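You operate a simulated robot arm through the tools that you are given. There is no shell and no other tool. Be economical: measure what you need, move in short steps, check, and stop when the job is done.

You are at the controls of a simulated robot arm. One attempt, no reset.

Task
Shut the stopper, run cold water up to the 4 cm mark, then wet the cream cloth and soap it.
Fine: the basin by the end wall, short of the next short mark, none down the overflow; wet it in the basin, soap from the dish; tap off; cloth back on the top.

The check looks at the end state, three seconds after you hand in, the way a careful person would. Anything else that was tipped, shoved, dropped, spilled or broken makes it a failure. A push-on lid holds only when it is set on centred and level and pressed home; a screw cap is set on level and turned clockwise until tight. Flat cloth is picked up by pressing the open fingertips on it (5 to 10 N) and closing them slowly along it; thin cloth reads only 2 to 8 mm in the jaws.

Robot
A 7-joint arm with a two-finger parallel gripper, fixed in place. Base frame: the origin is at the foot of the arm, x ahead of it, y to its left, z up; the work surface is at about z = 88. Lengths are in cm, angles in rad, forces in N, time in s.
With the tool pointing down near the work surface it reaches from about 36 to 78 cm from the base axis. Its first joint turns from -2.897 to 2.897 rad. Payload 3.91 kg.
Tool frame: the origin (TCP) lies between the finger pads and is the grasp point; the fingertips stand 3 cm ahead of it; z points along the fingers, y is the line along which they close. Largest opening 11 cm; finger width 2, thickness 1; the body of the gripper, 4.8 by 11.2 cm, starts 5.5 cm behind the TCP.
Orientation is that of the tool frame in the base frame, as a unit quaternion [x, y, z, w]. With the fingers straight down and closing along the base's y, the tool's x points along the base's -x, its y along +y and its z along -z.

Tools
- The arm moves only by the tool jog_arm. Its arguments are lists of equal length, an entry for each row: "rotation": the turn, a rotation vector about the tool's x, y, z in rad, a list of three; "translation": the shift along the tool's x, y, z in cm, a list of three; "gripper": the opening in per cent of the stroke, from 0 (shut) to 100 (fully open). In form: {"rotation": [[rx, ry, rz], ...], "translation": [[tx, ty, tz], ...], "gripper": [gripper, ...]}. A call has 1 to 10 rows; each row is the pose to reach, as a shift and turn from the pose commanded when the call began, along the tool's axes at that moment. Each row takes 0.2 s and may step no farther than 5 cm and 0.15 rad from the row before; otherwise, or with a gripper value out of range, the whole call is refused. A pose out of reach is approached as far as the arm can. The call stops where the force on the tool passes 90 N (or 10 N more than at its start, if that is more) or the arm is blocked; 0.2 s more then pass. Each finger travels about 15.3 cm/s and halts on what it meets, pressing with about 33 N; the grip force reading is that of the motor and also rises with nothing between the fingers. The clock runs only during rows and for 0.2 s after the last one: add rows that repeat a pose to give the fingers time. The reply holds the time, the measured pose of the TCP, the force on the tool along the base axes, the opening and the grip force, in the units named above and with some noise, with the torque about the TCP (base axes, N m) and any sound that the robot's microphone picked up.
- Cameras (640 x 400 px; columns grow to the right, rows downward): "scene" is fixed at [4.95, 64.94, 149.69]; the picture's right is [-0.73, -0.68, 0.00], its down [-0.39, 0.42, -0.82] and it looks along [0.56, -0.60, -0.58] (base axes); focal length 301 px, centre (320, 200). "wrist" rides on the gripper at [7.7, 0.7, -11.4] in the tool frame; the picture's right is [-0.09, 1.00, 0.00], its down [-0.80, -0.07, -0.59] and it looks along [-0.59, -0.05, 0.80] (tool axes); focal length 270 px, centre (320, 200). There is no depth. A picture from a camera that has moved, and an enlarged one, comes with that camera's place and axes in the base frame and with its lens.
- camera(camera): a new picture of that camera. The clock stands still meanwhile.
- move_column(by): slides the trunk up (or, below 0, down) by that many cm; the arm rides with it, the base frame stays. It gives what a move gives, with no picture.
- enlarge(camera, box): a new picture of the part [left, top, right, bottom] of that camera's present view, enlarged. The clock stands still meanwhile.
- finish_job(): hands the job in; it is judged then, once.

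Work in short steps. Places have to be worked out from the pictures, the camera data and where the tool is seen: move nearer, look again, correct. Check each grasp and each placing, and mend what went wrong. You have 120 turns and 76 pictures in all, those below and enlarged ones among them. Open the gripper and draw the arm clear of the work before you hand the job in, unless the task says otherwise; then end with one line.

The tools are called after ">>>" as a command line: name --argument value ..., lists and objects as JSON in quotes. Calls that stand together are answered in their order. jog_arm: Moves the arm, as the interface text tells. Its arguments: {"type":"object","properties":{"rotation":{"type":"array"},"translation":{"type":"array"},"gripper":{"type":"array"}},"required":["rotation","translation","gripper"]} The other tools are called the same way: move_column (by) slides the trunk up or down; camera (camera) takes a picture; enlarge (camera, box) takes an enlarged picture of a part of a camera's view; finish_job () hands the job in.

At the start:

```text
clock: 0.0
position: [47.16, -12.36, 127.75]
ee_rot: [0.0, 1.0, -0.001, 0.0]
ft_force: [-0.9, 0.2, -0.7]
moment: [-0.03, 0.01, -0.02]
opening: 11.02
grip_force: 0.1
trunk travel left (down, up): [-57.5, 3.5]
```

scene: 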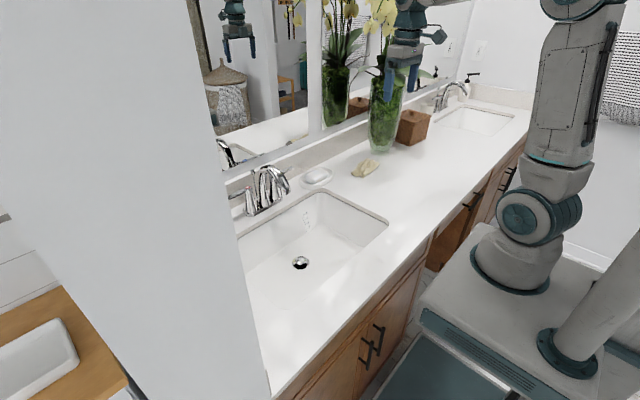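
wrist: 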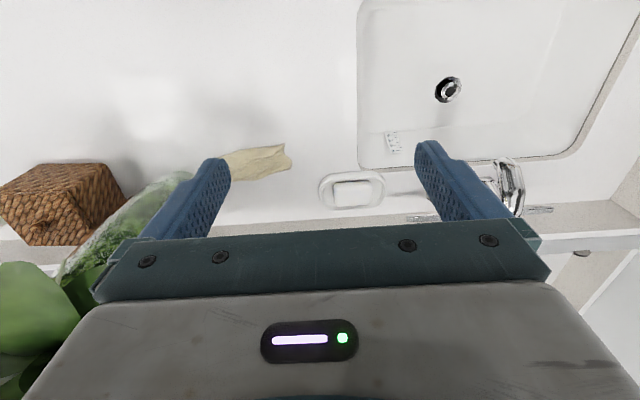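

The near basin by the end wall, tap, soap dish and cream cloth are visible. I look closer at the tap and the basin.

>>> enlarge --camera "scene" --box '[220, 150, 300, 220]'

>>> enlarge --camera "scene" --box '[230, 180, 400, 286]'

>>> enlarge --camera "wrist" --box '[310, 60, 590, 235]'

```text
5.71 times, centred on (260, 185) of scene
camera zoom: at [4.95, 64.94, 149.69], right [-0.73, -0.68, 0.0], down [-0.39, 0.42, -0.82], along [0.56, -0.6, -0.58], focal length 1718 px, centre (663, 286)
```

zoom: 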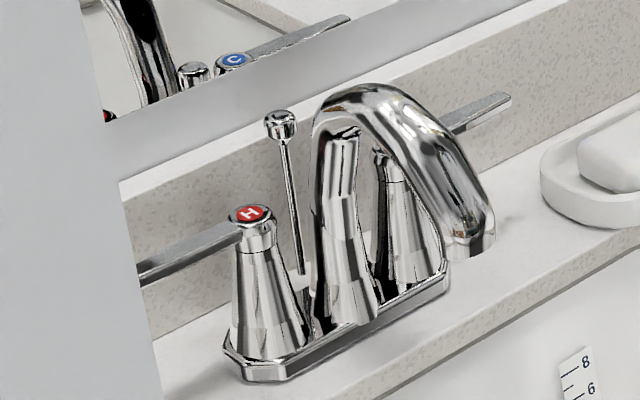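

```text
3.76 times, centred on (315, 233) of scene
camera zoom: at [4.95, 64.94, 149.69], right [-0.73, -0.68, 0.0], down [-0.39, 0.42, -0.82], along [0.56, -0.6, -0.58], focal length 1132 px, centre (339, 76)
```

zoom: 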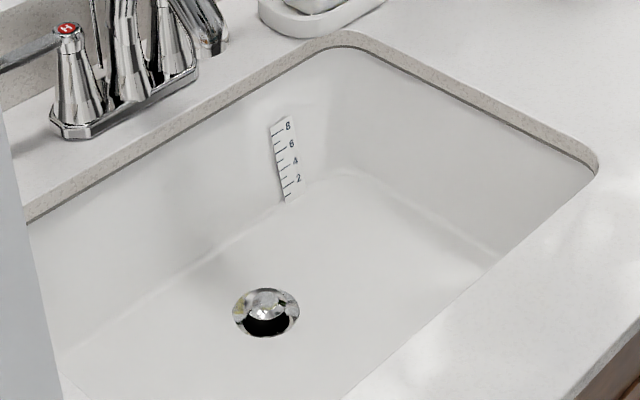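

```text
2.29 times, centred on (450, 148) of wrist
camera zoom: at [39.41, -11.69, 139.39], right [0.09, 1.0, 0.0], down [0.8, -0.07, 0.59], along [0.59, -0.05, -0.8], focal length 618 px, centre (23, 320)
```

zoom: 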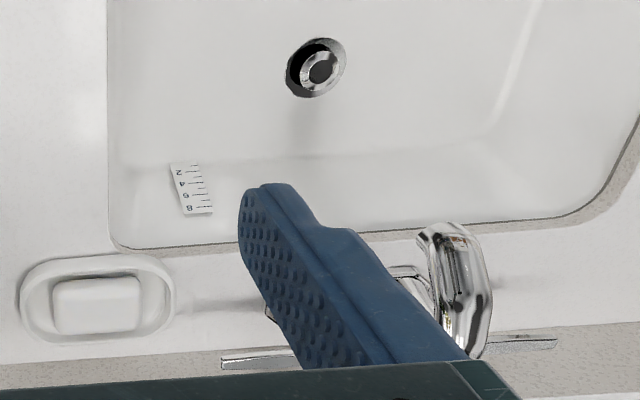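

Triangulating the two views: spout tip ≈ (64, 16.6, 99), C lever tip ≈ (76, 3, 97.7), H button ≈ (75.5, 22.3, 99), lift-rod knob ≈ (79, 17, 101). I tilt the tool forward and move in front of the tap to look closer.

>>> jog_arm --rotation '[[0, -0.125, 0], [0, -0.25, 0], [0, -0.375, 0], [0, -0.5, 0], [0, -0.625, 0], [0, -0.75, 0], [0, -0.75, 0]]' --translation '[[-0.5, 3.3, 2.5], [-1, 6.6, 5], [-1.5, 9.9, 7.5], [-2, 13.2, 10], [-2.5, 16.5, 12.5], [-3, 20, 15], [-3, 20, 15]]' --gripper '[100, 100, 100, 100, 100, 100, 100]'

>>> camera --camera "wrist"

```text
clock: 1.6
position: [50.02, 7.8, 112.63]
ee_rot: [0.0, 0.931, 0.001, 0.365]
ft_force: [-0.5, 0.0, 0.3]
moment: [-0.03, -0.02, -0.02]
opening: 11.03
grip_force: 0.1
out of reach, approached as far as the arm can: row 6
trunk travel left (down, up): [-57.5, 3.5]
```

```text
70 pictures are left
camera wrist: at [36.67, 8.57, 115.87], right [0.06, 1.0, 0.06], down [0.18, -0.07, 0.98], along [0.98, -0.05, -0.19], focal length 270 px, centre (320, 200)
```

wrist: 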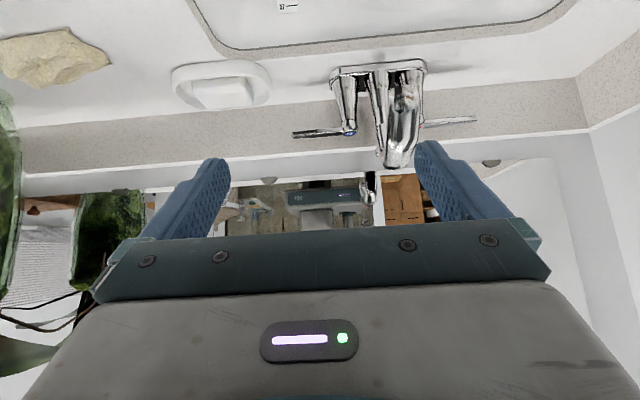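

The tap is visible (upside down). I enlarge it.

>>> enlarge --camera "wrist" --box '[280, 40, 500, 178]'

```text
2.90 times, centred on (390, 109) of wrist
camera zoom: at [36.67, 8.57, 115.87], right [0.06, 1.0, 0.06], down [0.18, -0.07, 0.98], along [0.98, -0.05, -0.19], focal length 783 px, centre (117, 464)
```

zoom: 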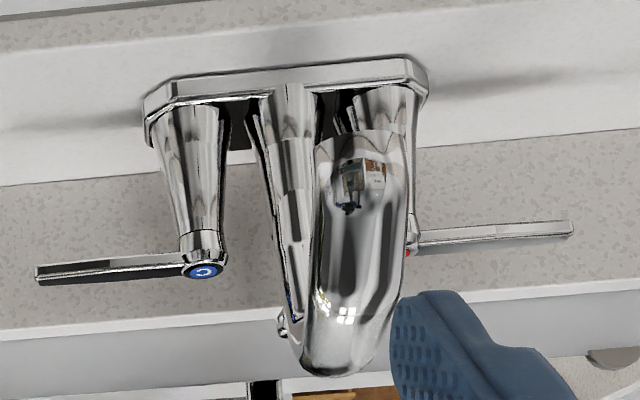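

Lift-rod knob triangulates to about (80.2, 17, 100), behind the spout (top z ≈ 106); backsplash front ≈ x 83, mirror ≈ 85. The stopper looks open, so the rod should be pulled up; I move above the tap with a moderate tilt first.

>>> jog_arm --rotation '[[0, 0.09, 0], [0, 0.18, 0], [0, 0.27, 0], [0, 0.36, 0], [0, 0.45, 0], [0, 0.45, 0]]' --translation '[[-3.5, 1.8, 2.1], [-7, 3.6, 4.2], [-10.5, 5.4, 6.4], [-14, 7.2, 8.5], [-17.4, 9, 10.7], [-17.4, 9, 10.7]]' --gripper '[60, 60, 60, 60, 60, 60]'

>>> camera --camera "wrist"

>>> camera --camera "scene"

```text
clock: 3.0
position: [70.07, 16.5, 116.84]
ee_rot: [-0.001, 0.989, 0.001, 0.149]
ft_force: [-0.4, 0.1, -1.0]
moment: [0.01, 0.02, -0.03]
opening: 6.6
grip_force: 0.1
trunk travel left (down, up): [-57.5, 3.5]
```

```text
68 pictures are left
camera wrist: at [59.37, 17.19, 125.63], right [0.08, 1.0, 0.03], down [0.59, -0.07, 0.8], along [0.8, -0.05, -0.59], focal length 270 px, centre (320, 200)
```

wrist: 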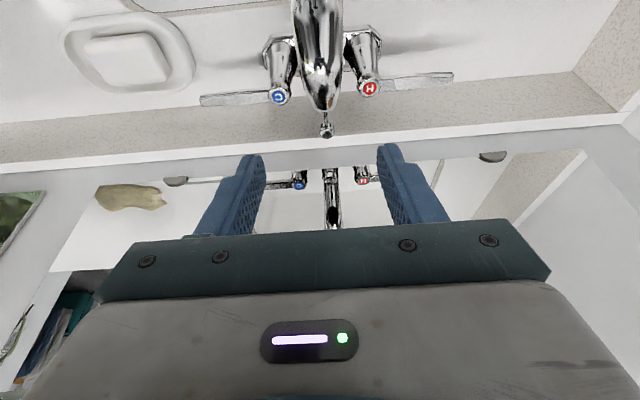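

```text
67 pictures are left
```

scene: 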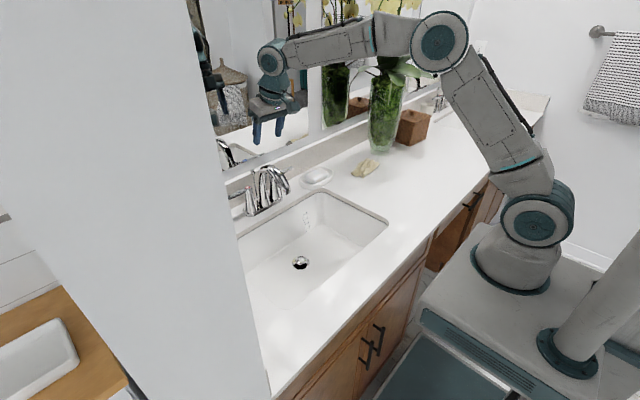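

Knob now at about (80, 16.9, 100). I move over it, staying above it, and look.

>>> jog_arm --rotation '[[0, 0, 0], [0, 0, 0], [0, 0, 0], [0, 0, 0]]' --translation '[[-2.6, 0.1, 2.5], [-5.2, 0.3, 5], [-7.66, 0.4, 7.4], [-7.66, 0.4, 7.4]]' --gripper '[45, 45, 45, 45]'

>>> camera --camera "wrist"

```text
clock: 4.0
position: [79.82, 17.12, 112.18]
ee_rot: [0.0, 0.989, 0.001, 0.15]
ft_force: [0.4, -0.9, -0.7]
moment: [-0.01, -0.02, -0.02]
opening: 4.93
grip_force: 0.1
trunk travel left (down, up): [-57.5, 3.5]
```

```text
66 pictures are left
camera wrist: at [69.11, 17.82, 120.9], right [0.08, 1.0, 0.03], down [0.59, -0.07, 0.8], along [0.8, -0.05, -0.59], focal length 270 px, centre (320, 200)
```

wrist: 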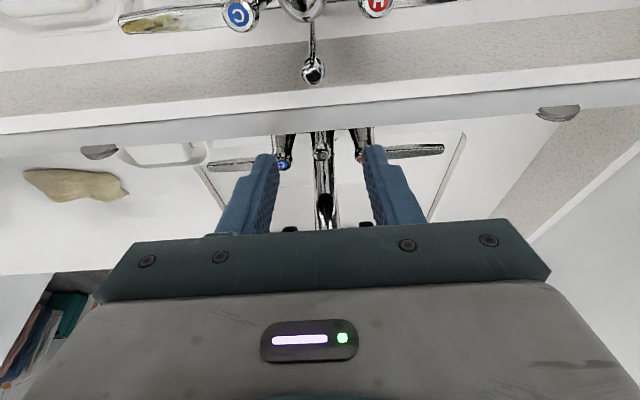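

Knob confirmed at (80.1, 16.9, 100). Descending straight down so the pads straddle it.

>>> jog_arm --rotation '[[0, 0, 0], [0, 0, 0], [0, 0, 0], [0, 0, 0], [0, 0, 0]]' --translation '[[0.9, -0.1, 2.7], [1.8, -0.1, 5.3], [2.7, -0.2, 8], [3.5, -0.2, 10.5], [3.5, -0.2, 10.5]]' --gripper '[45, 45, 45, 45, 45]'

>>> enlarge --camera "scene" --box '[210, 120, 310, 220]'

```text
clock: 5.2
position: [79.71, 16.68, 101.22]
ee_rot: [0.001, 0.989, 0.0, 0.15]
ft_force: [-0.1, 0.6, 0.1]
moment: [0.03, -0.02, 0.0]
opening: 4.96
grip_force: 0.1
trunk travel left (down, up): [-57.5, 3.5]
```

```text
4.00 times, centred on (260, 170) of scene
camera zoom: at [4.95, 64.94, 149.69], right [-0.73, -0.68, 0.0], down [-0.39, 0.42, -0.82], along [0.56, -0.6, -0.58], focal length 1203 px, centre (560, 320)
```

zoom: 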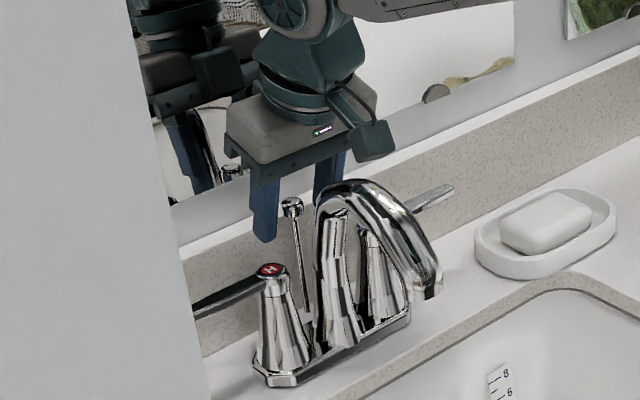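

The knob stands between the fingers; closing on it.

>>> jog_arm --rotation '[[0, 0, 0], [0, 0, 0], [0, 0, 0], [0, 0, 0]]' --translation '[[0, 0, 0], [0, 0, 0], [0, 0, 0], [0, 0, 0]]' --gripper '[25, 10, 0, 0]'

>>> enlarge --camera "scene" --box '[210, 120, 310, 220]'

```text
clock: 6.2
position: [79.55, 17.0, 101.15]
ee_rot: [-0.001, 0.989, 0.0, 0.15]
ft_force: [1.8, 4.7, 0.4]
moment: [0.11, -0.18, 0.03]
opening: 1.8
grip_force: 44.5
trunk travel left (down, up): [-57.5, 3.5]
```

```text
4.00 times, centred on (260, 170) of scene
camera zoom: at [4.95, 64.94, 149.69], right [-0.73, -0.68, 0.0], down [-0.39, 0.42, -0.82], along [0.56, -0.6, -0.58], focal length 1203 px, centre (560, 320)
```

zoom: 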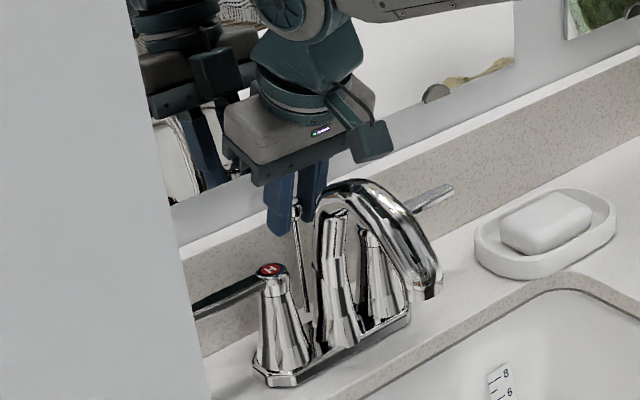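

Knob gripped (1.8 cm). Pulling up 1.5 cm, in small steps.

>>> jog_arm --rotation '[[0, 0, 0], [0, 0, 0], [0, 0, 0], [0, 0, 0]]' --translation '[[-0.15, 0, -0.48], [-0.3, 0, -0.95], [-0.44, 0, -1.43], [-0.44, 0, -1.43]]' --gripper '[0, 0, 0, 0]'

>>> enlarge --camera "scene" --box '[270, 200, 350, 290]'

```text
clock: 7.2
position: [79.55, 16.84, 102.62]
ee_rot: [0.0, 0.989, 0.0, 0.149]
ft_force: [8.6, 7.2, -1.6]
moment: [0.16, -0.17, 0.02]
opening: 1.85
grip_force: 45.1
trunk travel left (down, up): [-57.5, 3.5]
```

```text
4.44 times, centred on (310, 245) of scene
camera zoom: at [4.95, 64.94, 149.69], right [-0.73, -0.68, 0.0], down [-0.39, 0.42, -0.82], along [0.56, -0.6, -0.58], focal length 1336 px, centre (364, 0)
```

zoom: 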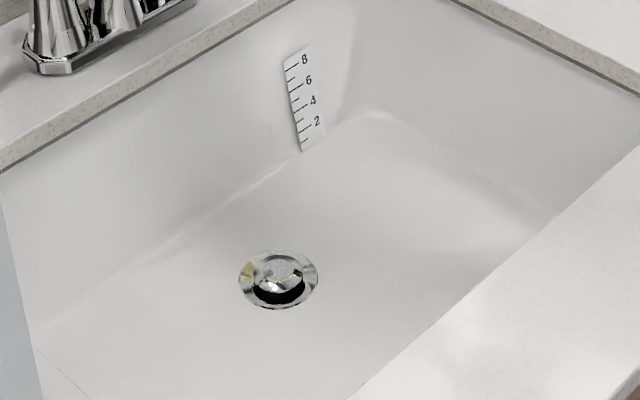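

The stopper has come down somewhat (smaller dark gap). Pull further up until a stop.

>>> jog_arm --rotation '[[0, 0, 0], [0, 0, 0], [0, 0, 0], [0, 0, 0], [0, 0, 0]]' --translation '[[-0.12, 0, -0.38], [-0.24, 0, -0.76], [-0.36, 0, -1.15], [-0.47, 0, -1.53], [-0.47, 0, -1.53]]' --gripper '[0, 0, 0, 0, 0]'

>>> enlarge --camera "scene" --box '[270, 200, 350, 290]'

```text
clock: 8.4
position: [79.49, 16.85, 103.54]
ee_rot: [0.0, 0.989, -0.002, 0.145]
ft_force: [11.1, 9.1, -23.5]
moment: [0.11, -0.99, 0.05]
opening: 1.83
grip_force: 45.4
trunk travel left (down, up): [-57.5, 3.5]
```

```text
4.44 times, centred on (310, 245) of scene
camera zoom: at [4.95, 64.94, 149.69], right [-0.73, -0.68, 0.0], down [-0.39, 0.42, -0.82], along [0.56, -0.6, -0.58], focal length 1336 px, centre (364, 0)
```

zoom: 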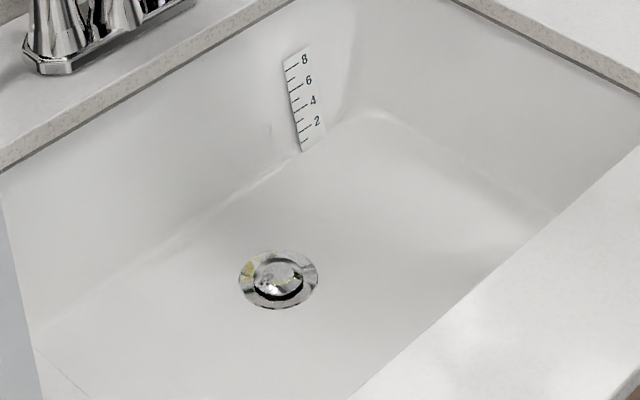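

The rod hit its stop (23 N) and the stopper is seated. Release and rise clear.

>>> jog_arm --rotation '[[0, 0, 0], [0, 0, 0], [0, 0, 0], [0, 0, 0], [0, 0, 0], [0, 0, 0]]' --translation '[[0.18, 0, 0.57], [0.18, 0, 0.57], [0, 0, 0], [-1.2, 0, -3.8], [-2.4, 0, -7.6], [-2.4, 0, -7.6]]' --gripper '[20, 45, 45, 45, 45, 45]'

>>> enlarge --camera "scene" --box '[220, 150, 350, 290]'

>>> camera --camera "wrist"

```text
clock: 9.8
position: [79.59, 16.5, 112.21]
ee_rot: [0.0, 0.989, -0.001, 0.15]
ft_force: [1.1, 0.0, 0.8]
moment: [-0.01, 0.02, 0.01]
opening: 4.95
grip_force: 0.0
trunk travel left (down, up): [-57.5, 3.5]
```

```text
2.86 times, centred on (285, 220) of scene
camera zoom: at [4.95, 64.94, 149.69], right [-0.73, -0.68, 0.0], down [-0.39, 0.42, -0.82], along [0.56, -0.6, -0.58], focal length 859 px, centre (420, 143)
```

zoom: 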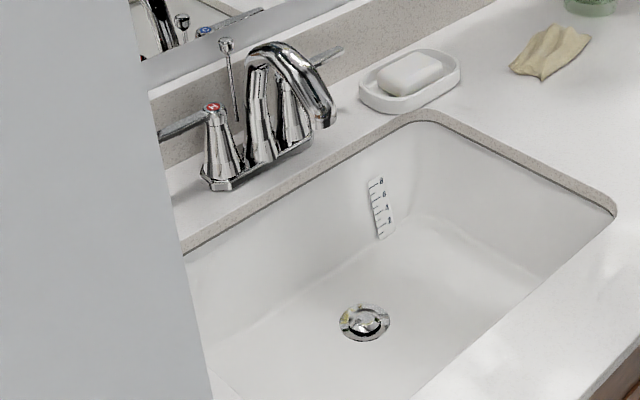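

```text
60 pictures are left
camera wrist: at [68.88, 17.27, 120.95], right [0.08, 1.0, 0.03], down [0.59, -0.07, 0.8], along [0.8, -0.05, -0.59], focal length 270 px, centre (320, 200)
```

wrist: 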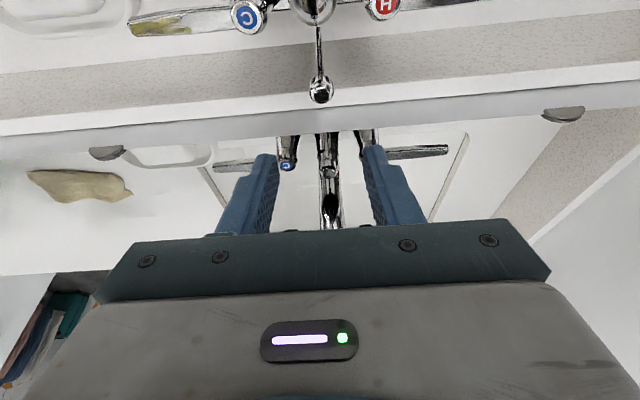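

The rod stays up. Next, closed fingers go behind the cold lever's end; I go over there and partly down.

>>> jog_arm --rotation '[[0, 0, 0], [0, 0, 0], [0, 0, 0], [0, 0, 0], [0, 0, 0], [0, 0, 0]]' --translation '[[0.3, -4, 0], [0.6, -8, -0.2], [0.86, -11.5, -0.27], [1.88, -11.5, 3.0], [2.9, -11.5, 6.3], [2.9, -11.5, 6.3]]' --gripper '[30, 15, 0, 0, 0, 0]'

>>> camera --camera "wrist"

>>> enlarge --camera "scene" --box '[220, 110, 330, 220]'

```text
clock: 11.2
position: [78.57, 5.2, 105.05]
ee_rot: [-0.001, 0.989, 0.0, 0.149]
ft_force: [0.5, -0.5, -0.3]
moment: [-0.01, 0.03, 0.02]
opening: 0.01
grip_force: 33.3
trunk travel left (down, up): [-57.5, 3.5]
```

```text
59 pictures are left
camera wrist: at [67.89, 5.97, 113.73], right [0.08, 1.0, 0.03], down [0.59, -0.07, 0.8], along [0.8, -0.05, -0.59], focal length 270 px, centre (320, 200)
```

wrist: 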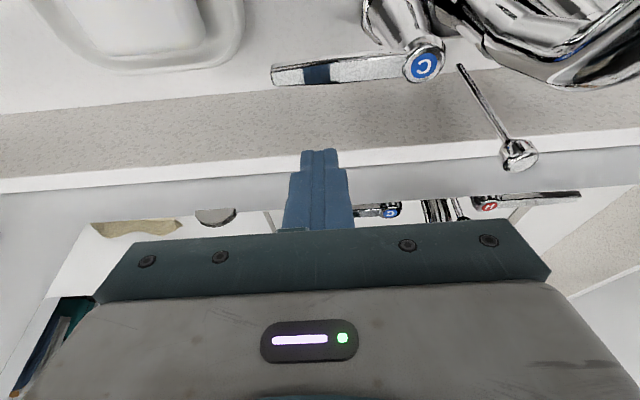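

```text
3.64 times, centred on (275, 165) of scene
camera zoom: at [4.95, 64.94, 149.69], right [-0.73, -0.68, 0.0], down [-0.39, 0.42, -0.82], along [0.56, -0.6, -0.58], focal length 1093 px, centre (484, 327)
```

zoom: 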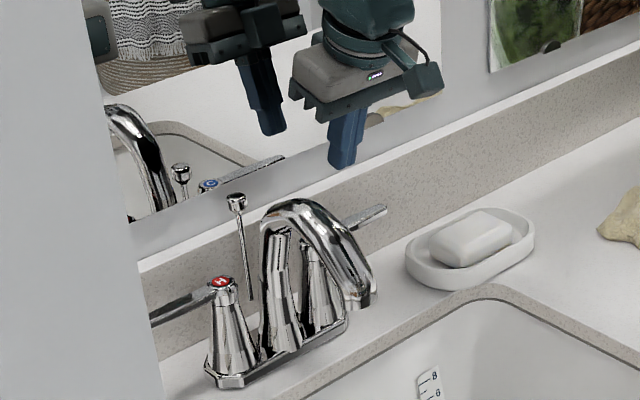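

Lever back edge is near x ≈ 77, pivot near (76, 11.7). I shift 0.6 cm further back and lower behind it.

>>> jog_arm --rotation '[[0, 0, 0], [0, 0, 0], [0, 0, 0], [0, 0, 0]]' --translation '[[-0.57, 0, 0.18], [0.4, 0, 3.3], [1.38, 0, 6.48], [1.38, 0, 6.48]]' --gripper '[0, 0, 0, 0]'

>>> camera --camera "wrist"

>>> enlarge --camera "scene" --box '[240, 120, 330, 210]'

```text
clock: 12.2
position: [79.21, 5.16, 98.44]
ee_rot: [0.0, 0.989, 0.0, 0.149]
ft_force: [-0.2, -0.4, 0.0]
moment: [-0.04, 0.01, 0.05]
opening: 0.0
grip_force: 33.3
trunk travel left (down, up): [-57.5, 3.5]
```

```text
57 pictures are left
camera wrist: at [68.53, 5.88, 107.2], right [0.08, 1.0, 0.03], down [0.59, -0.07, 0.8], along [0.8, -0.05, -0.59], focal length 270 px, centre (320, 200)
```

wrist: 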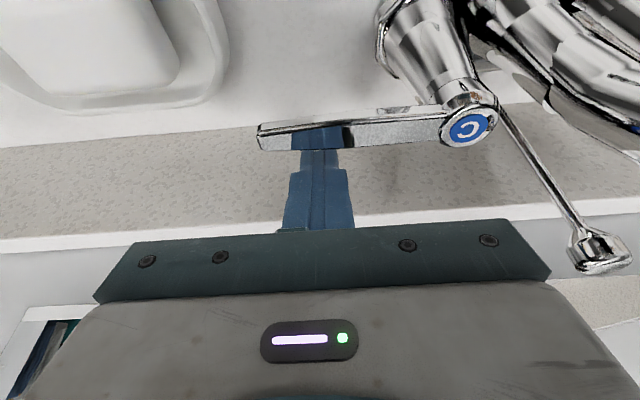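

```text
4.44 times, centred on (285, 165) of scene
camera zoom: at [4.95, 64.94, 149.69], right [-0.73, -0.68, 0.0], down [-0.39, 0.42, -0.82], along [0.56, -0.6, -0.58], focal length 1336 px, centre (476, 356)
```

zoom: 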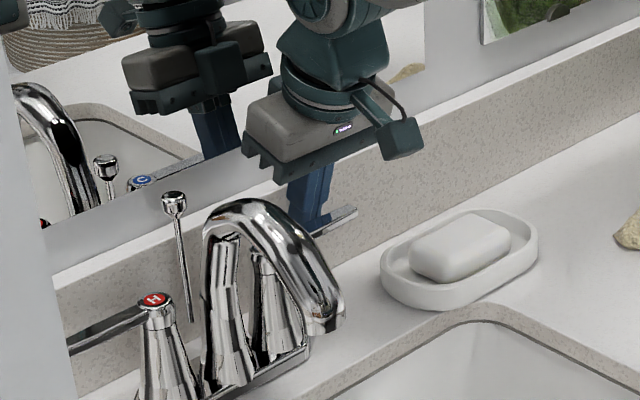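

The finger is behind the lever. Pull it toward the basin by 3 cm.

>>> jog_arm --rotation '[[0, 0, 0], [0, 0, 0], [0, 0, 0]]' --translation '[[0.96, 0, -0.3], [1.91, 0, -0.59], [2.87, 0, -0.89]]' --gripper '[0, 0, 0]'

>>> camera --camera "wrist"

>>> enlarge --camera "scene" --box '[220, 150, 350, 290]'

```text
clock: 13.0
position: [76.05, 5.26, 98.59]
ee_rot: [0.0, 0.989, 0.001, 0.15]
ft_force: [-0.6, 0.4, -0.8]
moment: [-0.01, -0.02, 0.0]
opening: 0.0
grip_force: 33.5
trunk travel left (down, up): [-57.5, 3.5]
```

```text
55 pictures are left
camera wrist: at [65.34, 5.94, 107.36], right [0.08, 1.0, 0.03], down [0.59, -0.07, 0.8], along [0.8, -0.05, -0.59], focal length 270 px, centre (320, 200)
```

wrist: 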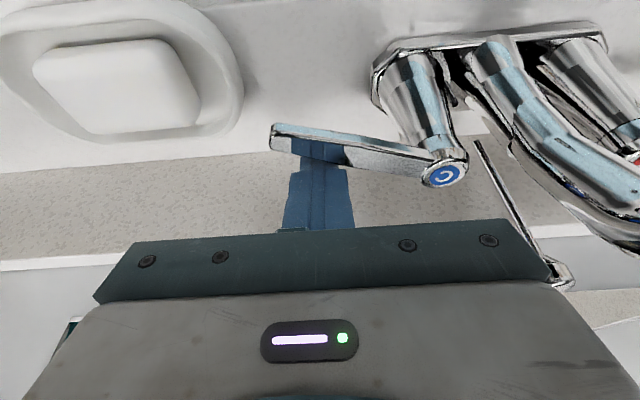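

```text
2.86 times, centred on (285, 220) of scene
camera zoom: at [4.95, 64.94, 149.69], right [-0.73, -0.68, 0.0], down [-0.39, 0.42, -0.82], along [0.56, -0.6, -0.58], focal length 859 px, centre (420, 143)
```

zoom: 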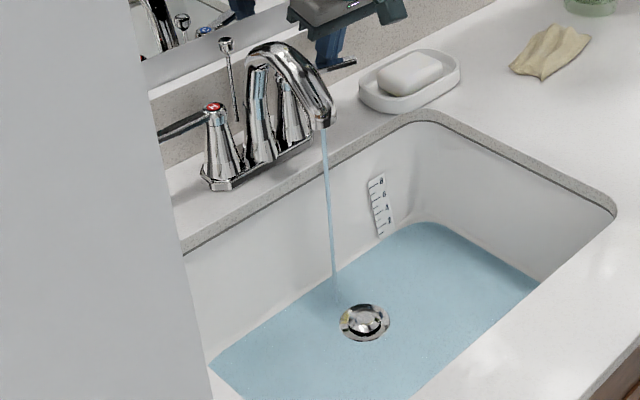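

Cold water runs and collects. Wait about 1 s and watch the level.

>>> jog_arm --rotation '[[0, 0, 0], [0, 0, 0], [0, 0, 0], [0, 0, 0], [0, 0, 0]]' --translation '[[0, 0, 0], [0, 0, 0], [0, 0, 0], [0, 0, 0], [0, 0, 0]]' --gripper '[0, 0, 0, 0, 0]'

>>> enlarge --camera "scene" --box '[280, 195, 340, 245]'

```text
clock: 14.2
position: [76.02, 5.31, 98.69]
ee_rot: [-0.001, 0.989, 0.0, 0.149]
ft_force: [0.5, -0.1, 0.3]
moment: [-0.02, 0.0, 0.0]
opening: 0.01
grip_force: 33.0
trunk travel left (down, up): [-57.5, 3.5]
```

```text
8.00 times, centred on (310, 220) of scene
camera zoom: at [4.95, 64.94, 149.69], right [-0.73, -0.68, 0.0], down [-0.39, 0.42, -0.82], along [0.56, -0.6, -0.58], focal length 2406 px, centre (400, 40)
```

zoom: 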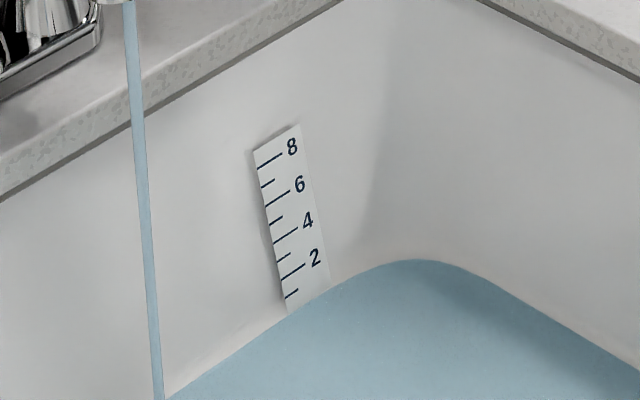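

The level is below the 1 cm mark. Another 2 s.

>>> jog_arm --rotation '[[0, 0, 0], [0, 0, 0], [0, 0, 0], [0, 0, 0], [0, 0, 0], [0, 0, 0], [0, 0, 0], [0, 0, 0], [0, 0, 0], [0, 0, 0]]' --translation '[[0, 0, 0], [0, 0, 0], [0, 0, 0], [0, 0, 0], [0, 0, 0], [0, 0, 0], [0, 0, 0], [0, 0, 0], [0, 0, 0], [0, 0, 0]]' --gripper '[0, 0, 0, 0, 0, 0, 0, 0, 0, 0]'

>>> enlarge --camera "scene" --box '[280, 195, 340, 245]'

```text
clock: 16.4
position: [76.06, 5.27, 98.71]
ee_rot: [0.0, 0.989, 0.0, 0.149]
ft_force: [-0.3, -0.3, 0.8]
moment: [-0.06, -0.02, 0.01]
opening: 0.0
grip_force: 33.0
trunk travel left (down, up): [-57.5, 3.5]
```

```text
8.00 times, centred on (310, 220) of scene
camera zoom: at [4.95, 64.94, 149.69], right [-0.73, -0.68, 0.0], down [-0.39, 0.42, -0.82], along [0.56, -0.6, -0.58], focal length 2406 px, centre (400, 40)
```

zoom: 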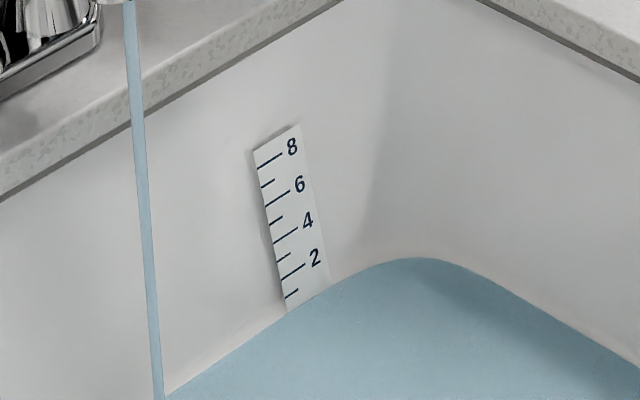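

The rate is only about 0.05 cm/s at this small opening. I open the lever further along its arc (to about 60°).

>>> jog_arm --rotation '[[0, 0, 0], [0, 0, 0], [0, 0, 0], [0, 0, 0], [0, 0, 0], [0, 0, 0]]' --translation '[[1.4, 0, -0.4], [2.67, 0.2, -0.83], [4.0, 0.9, -1.24], [4.97, 1.9, -1.53], [4.97, 1.9, -1.53], [4.97, 1.9, -1.53]]' --gripper '[0, 0, 0, 0, 0, 0]'

>>> camera --camera "wrist"

>>> enlarge --camera "scene" --box '[280, 195, 340, 245]'

```text
clock: 17.8
position: [70.69, 7.27, 98.37]
ee_rot: [0.0, 0.989, 0.0, 0.149]
ft_force: [-0.4, -0.7, -0.1]
moment: [0.01, -0.01, 0.0]
opening: 0.0
grip_force: 33.3
trunk travel left (down, up): [-57.5, 3.5]
```

```text
51 pictures are left
camera wrist: at [59.97, 7.89, 107.11], right [0.08, 1.0, 0.03], down [0.59, -0.07, 0.8], along [0.8, -0.05, -0.59], focal length 270 px, centre (320, 200)
```

wrist: 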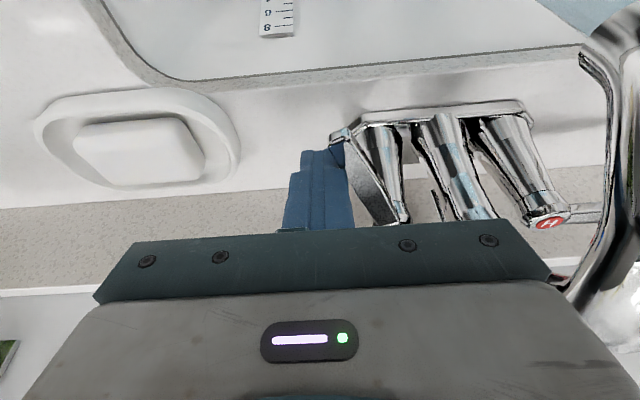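

```text
8.00 times, centred on (310, 220) of scene
camera zoom: at [4.95, 64.94, 149.69], right [-0.73, -0.68, 0.0], down [-0.39, 0.42, -0.82], along [0.56, -0.6, -0.58], focal length 2406 px, centre (400, 40)
```

zoom: 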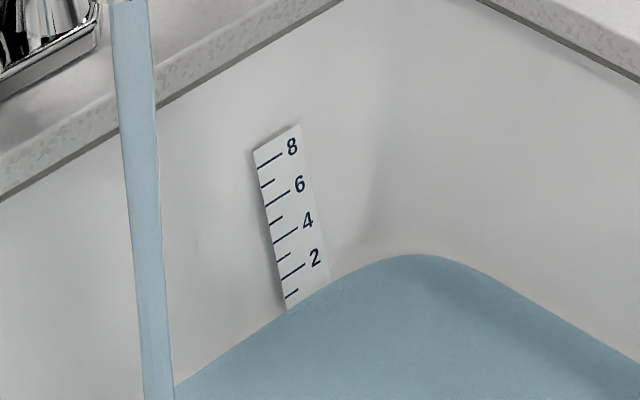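

Flow is now strong; level ≈ 0.7 cm. While it fills I raise, open the gripper and straddle the lever so that the left finger can push it shut.

>>> jog_arm --rotation '[[0, 0, 0], [0, 0, 0], [0, 0, 0], [0, 0, 0], [0, 0, 0]]' --translation '[[-1.18, -0.2, -3.82], [0.49, 0, -4.34], [0.49, 0, -4.34], [1.08, 0, -2.4], [1.67, 0, -0.52]]' --gripper '[0, 60, 60, 60, 60]'

>>> camera --camera "wrist"

>>> enlarge --camera "scene" --box '[280, 195, 340, 245]'

```text
clock: 19.0
position: [69.2, 7.37, 98.65]
ee_rot: [0.0, 0.989, 0.001, 0.149]
ft_force: [0.3, -0.4, 0.9]
moment: [-0.02, -0.01, 0.04]
opening: 6.61
grip_force: 0.1
trunk travel left (down, up): [-57.5, 3.5]
```

```text
49 pictures are left
camera wrist: at [58.51, 8.03, 107.42], right [0.08, 1.0, 0.03], down [0.59, -0.07, 0.8], along [0.8, -0.05, -0.59], focal length 270 px, centre (320, 200)
```

wrist: 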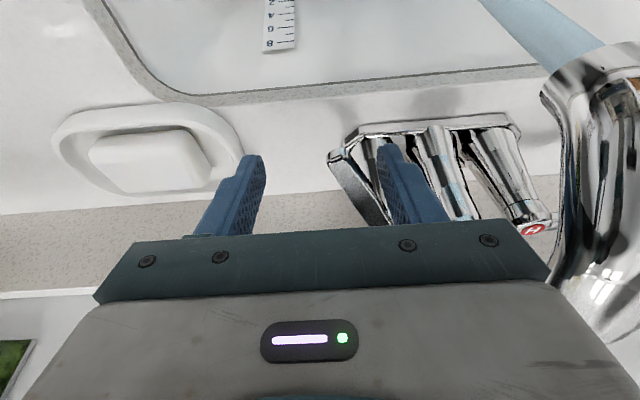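

```text
8.00 times, centred on (310, 220) of scene
camera zoom: at [4.95, 64.94, 149.69], right [-0.73, -0.68, 0.0], down [-0.39, 0.42, -0.82], along [0.56, -0.6, -0.58], focal length 2406 px, centre (400, 40)
```

zoom: 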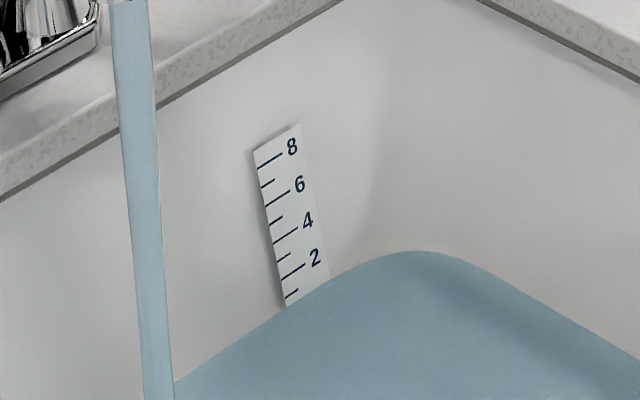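

The lever is between the fingers. Level ≈ 0.8–0.9 cm, rising about 0.2 cm/s. Wait 6.6 s, then read.

>>> jog_arm --rotation '[[0, 0, 0], [0, 0, 0], [0, 0, 0], [0, 0, 0], [0, 0, 0], [0, 0, 0], [0, 0, 0], [0, 0, 0], [0, 0, 0], [0, 0, 0]]' --translation '[[0, 0, 0], [0, 0, 0], [0, 0, 0], [0, 0, 0], [0, 0, 0], [0, 0, 0], [0, 0, 0], [0, 0, 0], [0, 0, 0], [0, 0, 0]]' --gripper '[60, 60, 60, 60, 60, 60, 60, 60, 60, 60]'

>>> jog_arm --rotation '[[0, 0, 0], [0, 0, 0], [0, 0, 0], [0, 0, 0], [0, 0, 0], [0, 0, 0], [0, 0, 0], [0, 0, 0], [0, 0, 0], [0, 0, 0]]' --translation '[[0, 0, 0], [0, 0, 0], [0, 0, 0], [0, 0, 0], [0, 0, 0], [0, 0, 0], [0, 0, 0], [0, 0, 0], [0, 0, 0], [0, 0, 0]]' --gripper '[60, 60, 60, 60, 60, 60, 60, 60, 60, 60]'

>>> jog_arm --rotation '[[0, 0, 0], [0, 0, 0], [0, 0, 0], [0, 0, 0], [0, 0, 0], [0, 0, 0], [0, 0, 0], [0, 0, 0], [0, 0, 0], [0, 0, 0]]' --translation '[[0, 0, 0], [0, 0, 0], [0, 0, 0], [0, 0, 0], [0, 0, 0], [0, 0, 0], [0, 0, 0], [0, 0, 0], [0, 0, 0], [0, 0, 0]]' --gripper '[60, 60, 60, 60, 60, 60, 60, 60, 60, 60]'

>>> enlarge --camera "scene" --box '[280, 195, 340, 245]'

```text
clock: 21.2
position: [69.18, 7.4, 98.72]
ee_rot: [0.0, 0.989, 0.0, 0.15]
ft_force: [-1.0, 0.4, -0.7]
moment: [-0.02, 0.0, -0.02]
opening: 6.6
grip_force: 0.1
trunk travel left (down, up): [-57.5, 3.5]
```

```text
clock: 23.4
position: [69.17, 7.36, 98.68]
ee_rot: [0.0, 0.989, -0.001, 0.149]
ft_force: [0.2, -1.2, -0.2]
moment: [-0.01, 0.0, 0.02]
opening: 6.58
grip_force: 0.1
trunk travel left (down, up): [-57.5, 3.5]
```

```text
clock: 25.6
position: [69.22, 7.27, 98.69]
ee_rot: [0.0, 0.989, 0.0, 0.149]
ft_force: [0.3, 0.4, -0.1]
moment: [-0.01, -0.01, 0.0]
opening: 6.58
grip_force: 0.0
trunk travel left (down, up): [-57.5, 3.5]
```

```text
8.00 times, centred on (310, 220) of scene
camera zoom: at [4.95, 64.94, 149.69], right [-0.73, -0.68, 0.0], down [-0.39, 0.42, -0.82], along [0.56, -0.6, -0.58], focal length 2406 px, centre (400, 40)
```

zoom: 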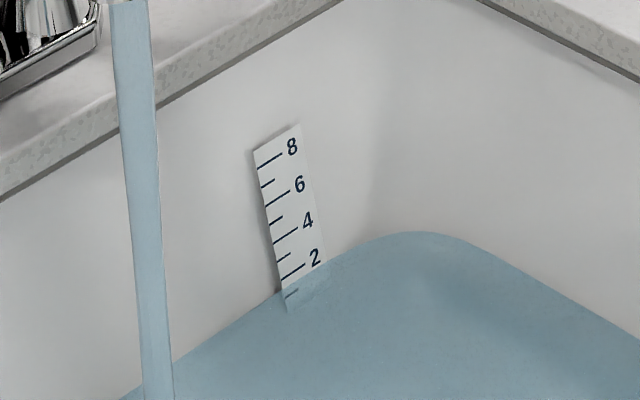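

Level ≈ 1.6 cm, rising ~0.15 cm/s. Wait 11 s more, then read.

>>> jog_arm --rotation '[[0, 0, 0], [0, 0, 0], [0, 0, 0], [0, 0, 0], [0, 0, 0], [0, 0, 0], [0, 0, 0], [0, 0, 0], [0, 0, 0], [0, 0, 0]]' --translation '[[0, 0, 0], [0, 0, 0], [0, 0, 0], [0, 0, 0], [0, 0, 0], [0, 0, 0], [0, 0, 0], [0, 0, 0], [0, 0, 0], [0, 0, 0]]' --gripper '[60, 60, 60, 60, 60, 60, 60, 60, 60, 60]'

>>> jog_arm --rotation '[[0, 0, 0], [0, 0, 0], [0, 0, 0], [0, 0, 0], [0, 0, 0], [0, 0, 0], [0, 0, 0], [0, 0, 0], [0, 0, 0], [0, 0, 0]]' --translation '[[0, 0, 0], [0, 0, 0], [0, 0, 0], [0, 0, 0], [0, 0, 0], [0, 0, 0], [0, 0, 0], [0, 0, 0], [0, 0, 0], [0, 0, 0]]' --gripper '[60, 60, 60, 60, 60, 60, 60, 60, 60, 60]'

>>> jog_arm --rotation '[[0, 0, 0], [0, 0, 0], [0, 0, 0], [0, 0, 0], [0, 0, 0], [0, 0, 0], [0, 0, 0], [0, 0, 0], [0, 0, 0], [0, 0, 0]]' --translation '[[0, 0, 0], [0, 0, 0], [0, 0, 0], [0, 0, 0], [0, 0, 0], [0, 0, 0], [0, 0, 0], [0, 0, 0], [0, 0, 0], [0, 0, 0]]' --gripper '[60, 60, 60, 60, 60, 60, 60, 60, 60, 60]'

>>> jog_arm --rotation '[[0, 0, 0], [0, 0, 0], [0, 0, 0], [0, 0, 0], [0, 0, 0], [0, 0, 0], [0, 0, 0], [0, 0, 0], [0, 0, 0], [0, 0, 0]]' --translation '[[0, 0, 0], [0, 0, 0], [0, 0, 0], [0, 0, 0], [0, 0, 0], [0, 0, 0], [0, 0, 0], [0, 0, 0], [0, 0, 0], [0, 0, 0]]' --gripper '[60, 60, 60, 60, 60, 60, 60, 60, 60, 60]'

>>> jog_arm --rotation '[[0, 0, 0], [0, 0, 0], [0, 0, 0], [0, 0, 0], [0, 0, 0], [0, 0, 0], [0, 0, 0], [0, 0, 0], [0, 0, 0], [0, 0, 0]]' --translation '[[0, 0, 0], [0, 0, 0], [0, 0, 0], [0, 0, 0], [0, 0, 0], [0, 0, 0], [0, 0, 0], [0, 0, 0], [0, 0, 0], [0, 0, 0]]' --gripper '[60, 60, 60, 60, 60, 60, 60, 60, 60, 60]'

>>> enlarge --camera "scene" --box '[280, 195, 340, 245]'

```text
clock: 27.8
position: [69.17, 7.34, 98.63]
ee_rot: [0.0, 0.989, 0.0, 0.149]
ft_force: [-0.7, 0.3, 0.9]
moment: [-0.05, 0.02, 0.01]
opening: 6.59
grip_force: 0.1
trunk travel left (down, up): [-57.5, 3.5]
```

```text
clock: 30.0
position: [69.3, 7.34, 98.67]
ee_rot: [0.0, 0.989, 0.0, 0.15]
ft_force: [0.0, -0.5, 0.1]
moment: [0.01, -0.02, 0.01]
opening: 6.6
grip_force: 0.1
trunk travel left (down, up): [-57.5, 3.5]
```

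```text
clock: 32.2
position: [69.14, 7.47, 98.74]
ee_rot: [0.0, 0.989, 0.0, 0.15]
ft_force: [0.3, 0.0, 0.5]
moment: [-0.02, 0.0, -0.01]
opening: 6.6
grip_force: 0.1
trunk travel left (down, up): [-57.5, 3.5]
```

```text
clock: 34.4
position: [69.17, 7.37, 98.6]
ee_rot: [0.0, 0.989, 0.0, 0.15]
ft_force: [-0.2, 0.0, 0.5]
moment: [0.01, -0.03, -0.01]
opening: 6.6
grip_force: 0.0
trunk travel left (down, up): [-57.5, 3.5]
```

```text
clock: 36.6
position: [69.25, 7.32, 98.64]
ee_rot: [0.001, 0.989, -0.001, 0.15]
ft_force: [-0.1, -0.3, 0.7]
moment: [0.01, 0.03, 0.0]
opening: 6.62
grip_force: 0.1
trunk travel left (down, up): [-57.5, 3.5]
```

```text
8.00 times, centred on (310, 220) of scene
camera zoom: at [4.95, 64.94, 149.69], right [-0.73, -0.68, 0.0], down [-0.39, 0.42, -0.82], along [0.56, -0.6, -0.58], focal length 2406 px, centre (400, 40)
```

zoom: 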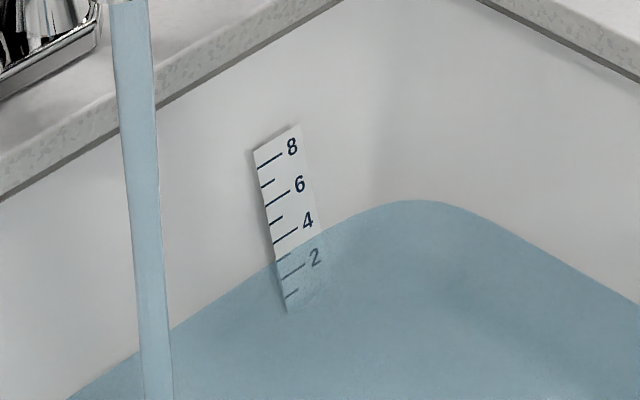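

Level ≈ 3.0 cm, rate ≈ 0.13 cm/s. Wait 6.6 s and read.

>>> jog_arm --rotation '[[0, 0, 0], [0, 0, 0], [0, 0, 0], [0, 0, 0], [0, 0, 0], [0, 0, 0], [0, 0, 0], [0, 0, 0], [0, 0, 0], [0, 0, 0]]' --translation '[[0, 0, 0], [0, 0, 0], [0, 0, 0], [0, 0, 0], [0, 0, 0], [0, 0, 0], [0, 0, 0], [0, 0, 0], [0, 0, 0], [0, 0, 0]]' --gripper '[60, 60, 60, 60, 60, 60, 60, 60, 60, 60]'

>>> jog_arm --rotation '[[0, 0, 0], [0, 0, 0], [0, 0, 0], [0, 0, 0], [0, 0, 0], [0, 0, 0], [0, 0, 0], [0, 0, 0], [0, 0, 0], [0, 0, 0]]' --translation '[[0, 0, 0], [0, 0, 0], [0, 0, 0], [0, 0, 0], [0, 0, 0], [0, 0, 0], [0, 0, 0], [0, 0, 0], [0, 0, 0], [0, 0, 0]]' --gripper '[60, 60, 60, 60, 60, 60, 60, 60, 60, 60]'

>>> jog_arm --rotation '[[0, 0, 0], [0, 0, 0], [0, 0, 0], [0, 0, 0], [0, 0, 0], [0, 0, 0], [0, 0, 0], [0, 0, 0], [0, 0, 0], [0, 0, 0]]' --translation '[[0, 0, 0], [0, 0, 0], [0, 0, 0], [0, 0, 0], [0, 0, 0], [0, 0, 0], [0, 0, 0], [0, 0, 0], [0, 0, 0], [0, 0, 0]]' --gripper '[60, 60, 60, 60, 60, 60, 60, 60, 60, 60]'

>>> enlarge --camera "scene" --box '[298, 204, 328, 236]'

```text
clock: 38.8
position: [69.17, 7.36, 98.72]
ee_rot: [0.001, 0.989, -0.001, 0.149]
ft_force: [-0.1, 0.8, -0.2]
moment: [0.03, 0.04, -0.01]
opening: 6.6
grip_force: 0.0
trunk travel left (down, up): [-57.5, 3.5]
```

```text
clock: 41.0
position: [69.21, 7.31, 98.62]
ee_rot: [0.0, 0.989, -0.001, 0.149]
ft_force: [0.2, 0.9, 0.6]
moment: [0.0, 0.0, 0.03]
opening: 6.56
grip_force: 0.1
trunk travel left (down, up): [-57.5, 3.5]
```

```text
clock: 43.2
position: [69.28, 7.4, 98.72]
ee_rot: [0.0, 0.989, 0.0, 0.149]
ft_force: [0.2, 0.0, -0.6]
moment: [-0.02, 0.03, -0.03]
opening: 6.62
grip_force: 0.1
trunk travel left (down, up): [-57.5, 3.5]
```

```text
12.50 times, centred on (313, 220) of scene
camera zoom: at [4.95, 64.94, 149.69], right [-0.73, -0.68, 0.0], down [-0.39, 0.42, -0.82], along [0.56, -0.6, -0.58], focal length 3759 px, centre (408, -50)
```

zoom: 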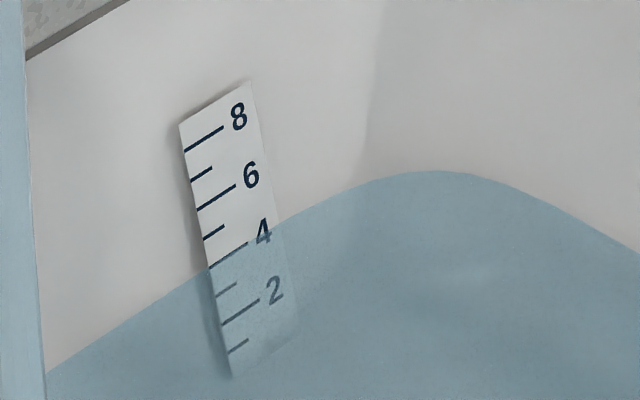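

Level ≈ 3.95 cm. Closing the lever now along its arc with the left finger.

>>> jog_arm --rotation '[[0, 0, 0], [0, 0, 0], [0, 0, 0], [0, 0, 0], [0, 0, 0], [0, 0, 0], [0, 0, 0]]' --translation '[[-0.57, -2.6, 0.18], [-1.53, -4.0, 0.47], [-2.77, -5.1, 0.86], [-3.82, -5.8, 1.18], [-4.97, -6.0, 1.53], [-5.6, -6.0, 1.73], [-5.6, -6.0, 1.73]]' --gripper '[60, 60, 60, 60, 60, 60, 60]'

>>> enlarge --camera "scene" --box '[220, 150, 350, 240]'

>>> camera --camera "wrist"

```text
clock: 44.8
position: [74.38, 1.22, 98.71]
ee_rot: [-0.001, 0.989, 0.001, 0.145]
ft_force: [-37.4, 0.1, -3.0]
moment: [0.18, 0.69, 1.5]
opening: 6.6
grip_force: 0.1
trunk travel left (down, up): [-57.5, 3.5]
```

```text
4.44 times, centred on (285, 195) of scene
camera zoom: at [4.95, 64.94, 149.69], right [-0.73, -0.68, 0.0], down [-0.39, 0.42, -0.82], along [0.56, -0.6, -0.58], focal length 1336 px, centre (476, 222)
```

zoom: 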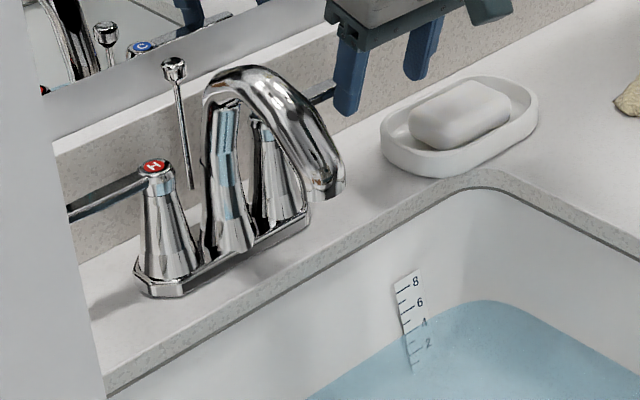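

```text
43 pictures are left
camera wrist: at [63.67, 1.91, 107.53], right [0.08, 1.0, 0.02], down [0.6, -0.07, 0.8], along [0.8, -0.05, -0.6], focal length 270 px, centre (320, 200)
```

wrist: 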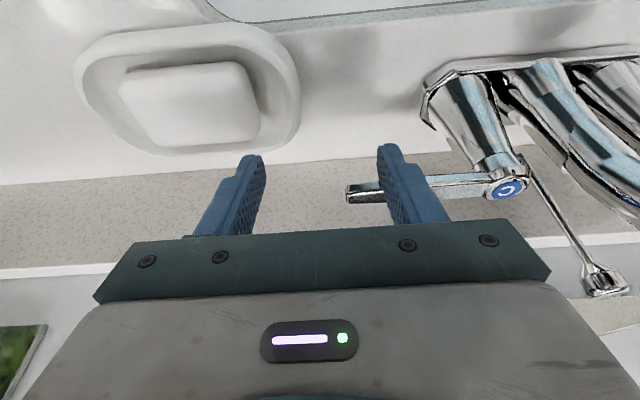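

Tap is shut (stream stopped, stop felt at 37 N). Back off and rise, turning the tool vertical, then check the level.

>>> jog_arm --rotation '[[0, 0, 0], [0, 0, 0], [0, 0.1, 0], [0, 0.2, 0], [0, 0.3, 0], [0, 0.3, 0], [0, 0.3, 0], [0, 0.3, 0]]' --translation '[[1.9, 0, -0.6], [3.5, 0, -1.2], [4.5, 0, -5.0], [6, 0, -9], [8.5, -2.5, -12.5], [11, -5, -15], [14, -8.5, -15.5], [14, -8.5, -15.5]]' --gripper '[60, 60, 60, 60, 60, 80, 100, 100]'

>>> enlarge --camera "scene" --box '[298, 204, 328, 236]'

>>> camera --camera "wrist"

```text
clock: 46.6
position: [57.08, -7.25, 109.28]
ee_rot: [0.0, 1.0, 0.0, 0.0]
ft_force: [-0.1, -0.2, -0.1]
moment: [0.0, -0.02, 0.01]
opening: 11.02
grip_force: 0.1
trunk travel left (down, up): [-57.5, 3.5]
```

```text
12.50 times, centred on (313, 220) of scene
camera zoom: at [4.95, 64.94, 149.69], right [-0.73, -0.68, 0.0], down [-0.39, 0.42, -0.82], along [0.56, -0.6, -0.58], focal length 3759 px, centre (408, -50)
```

zoom: 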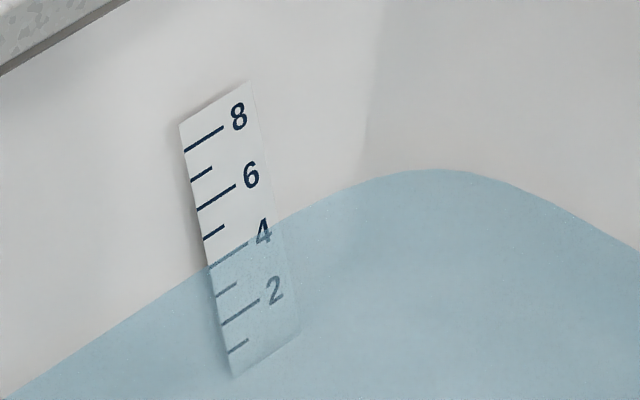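

```text
41 pictures are left
camera wrist: at [49.36, -6.56, 120.79], right [0.09, 1.0, 0.0], down [0.8, -0.07, 0.59], along [0.59, -0.05, -0.8], focal length 270 px, centre (320, 200)
```

wrist: 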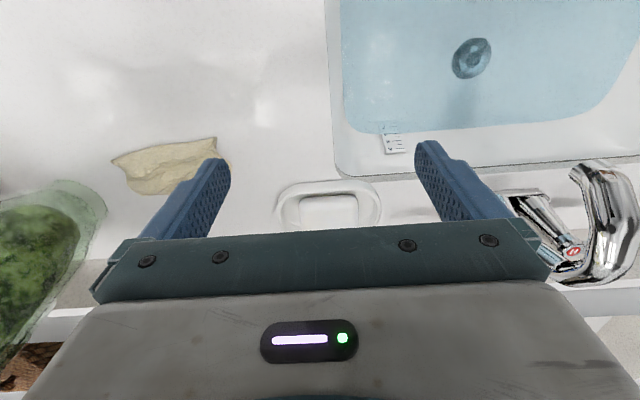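

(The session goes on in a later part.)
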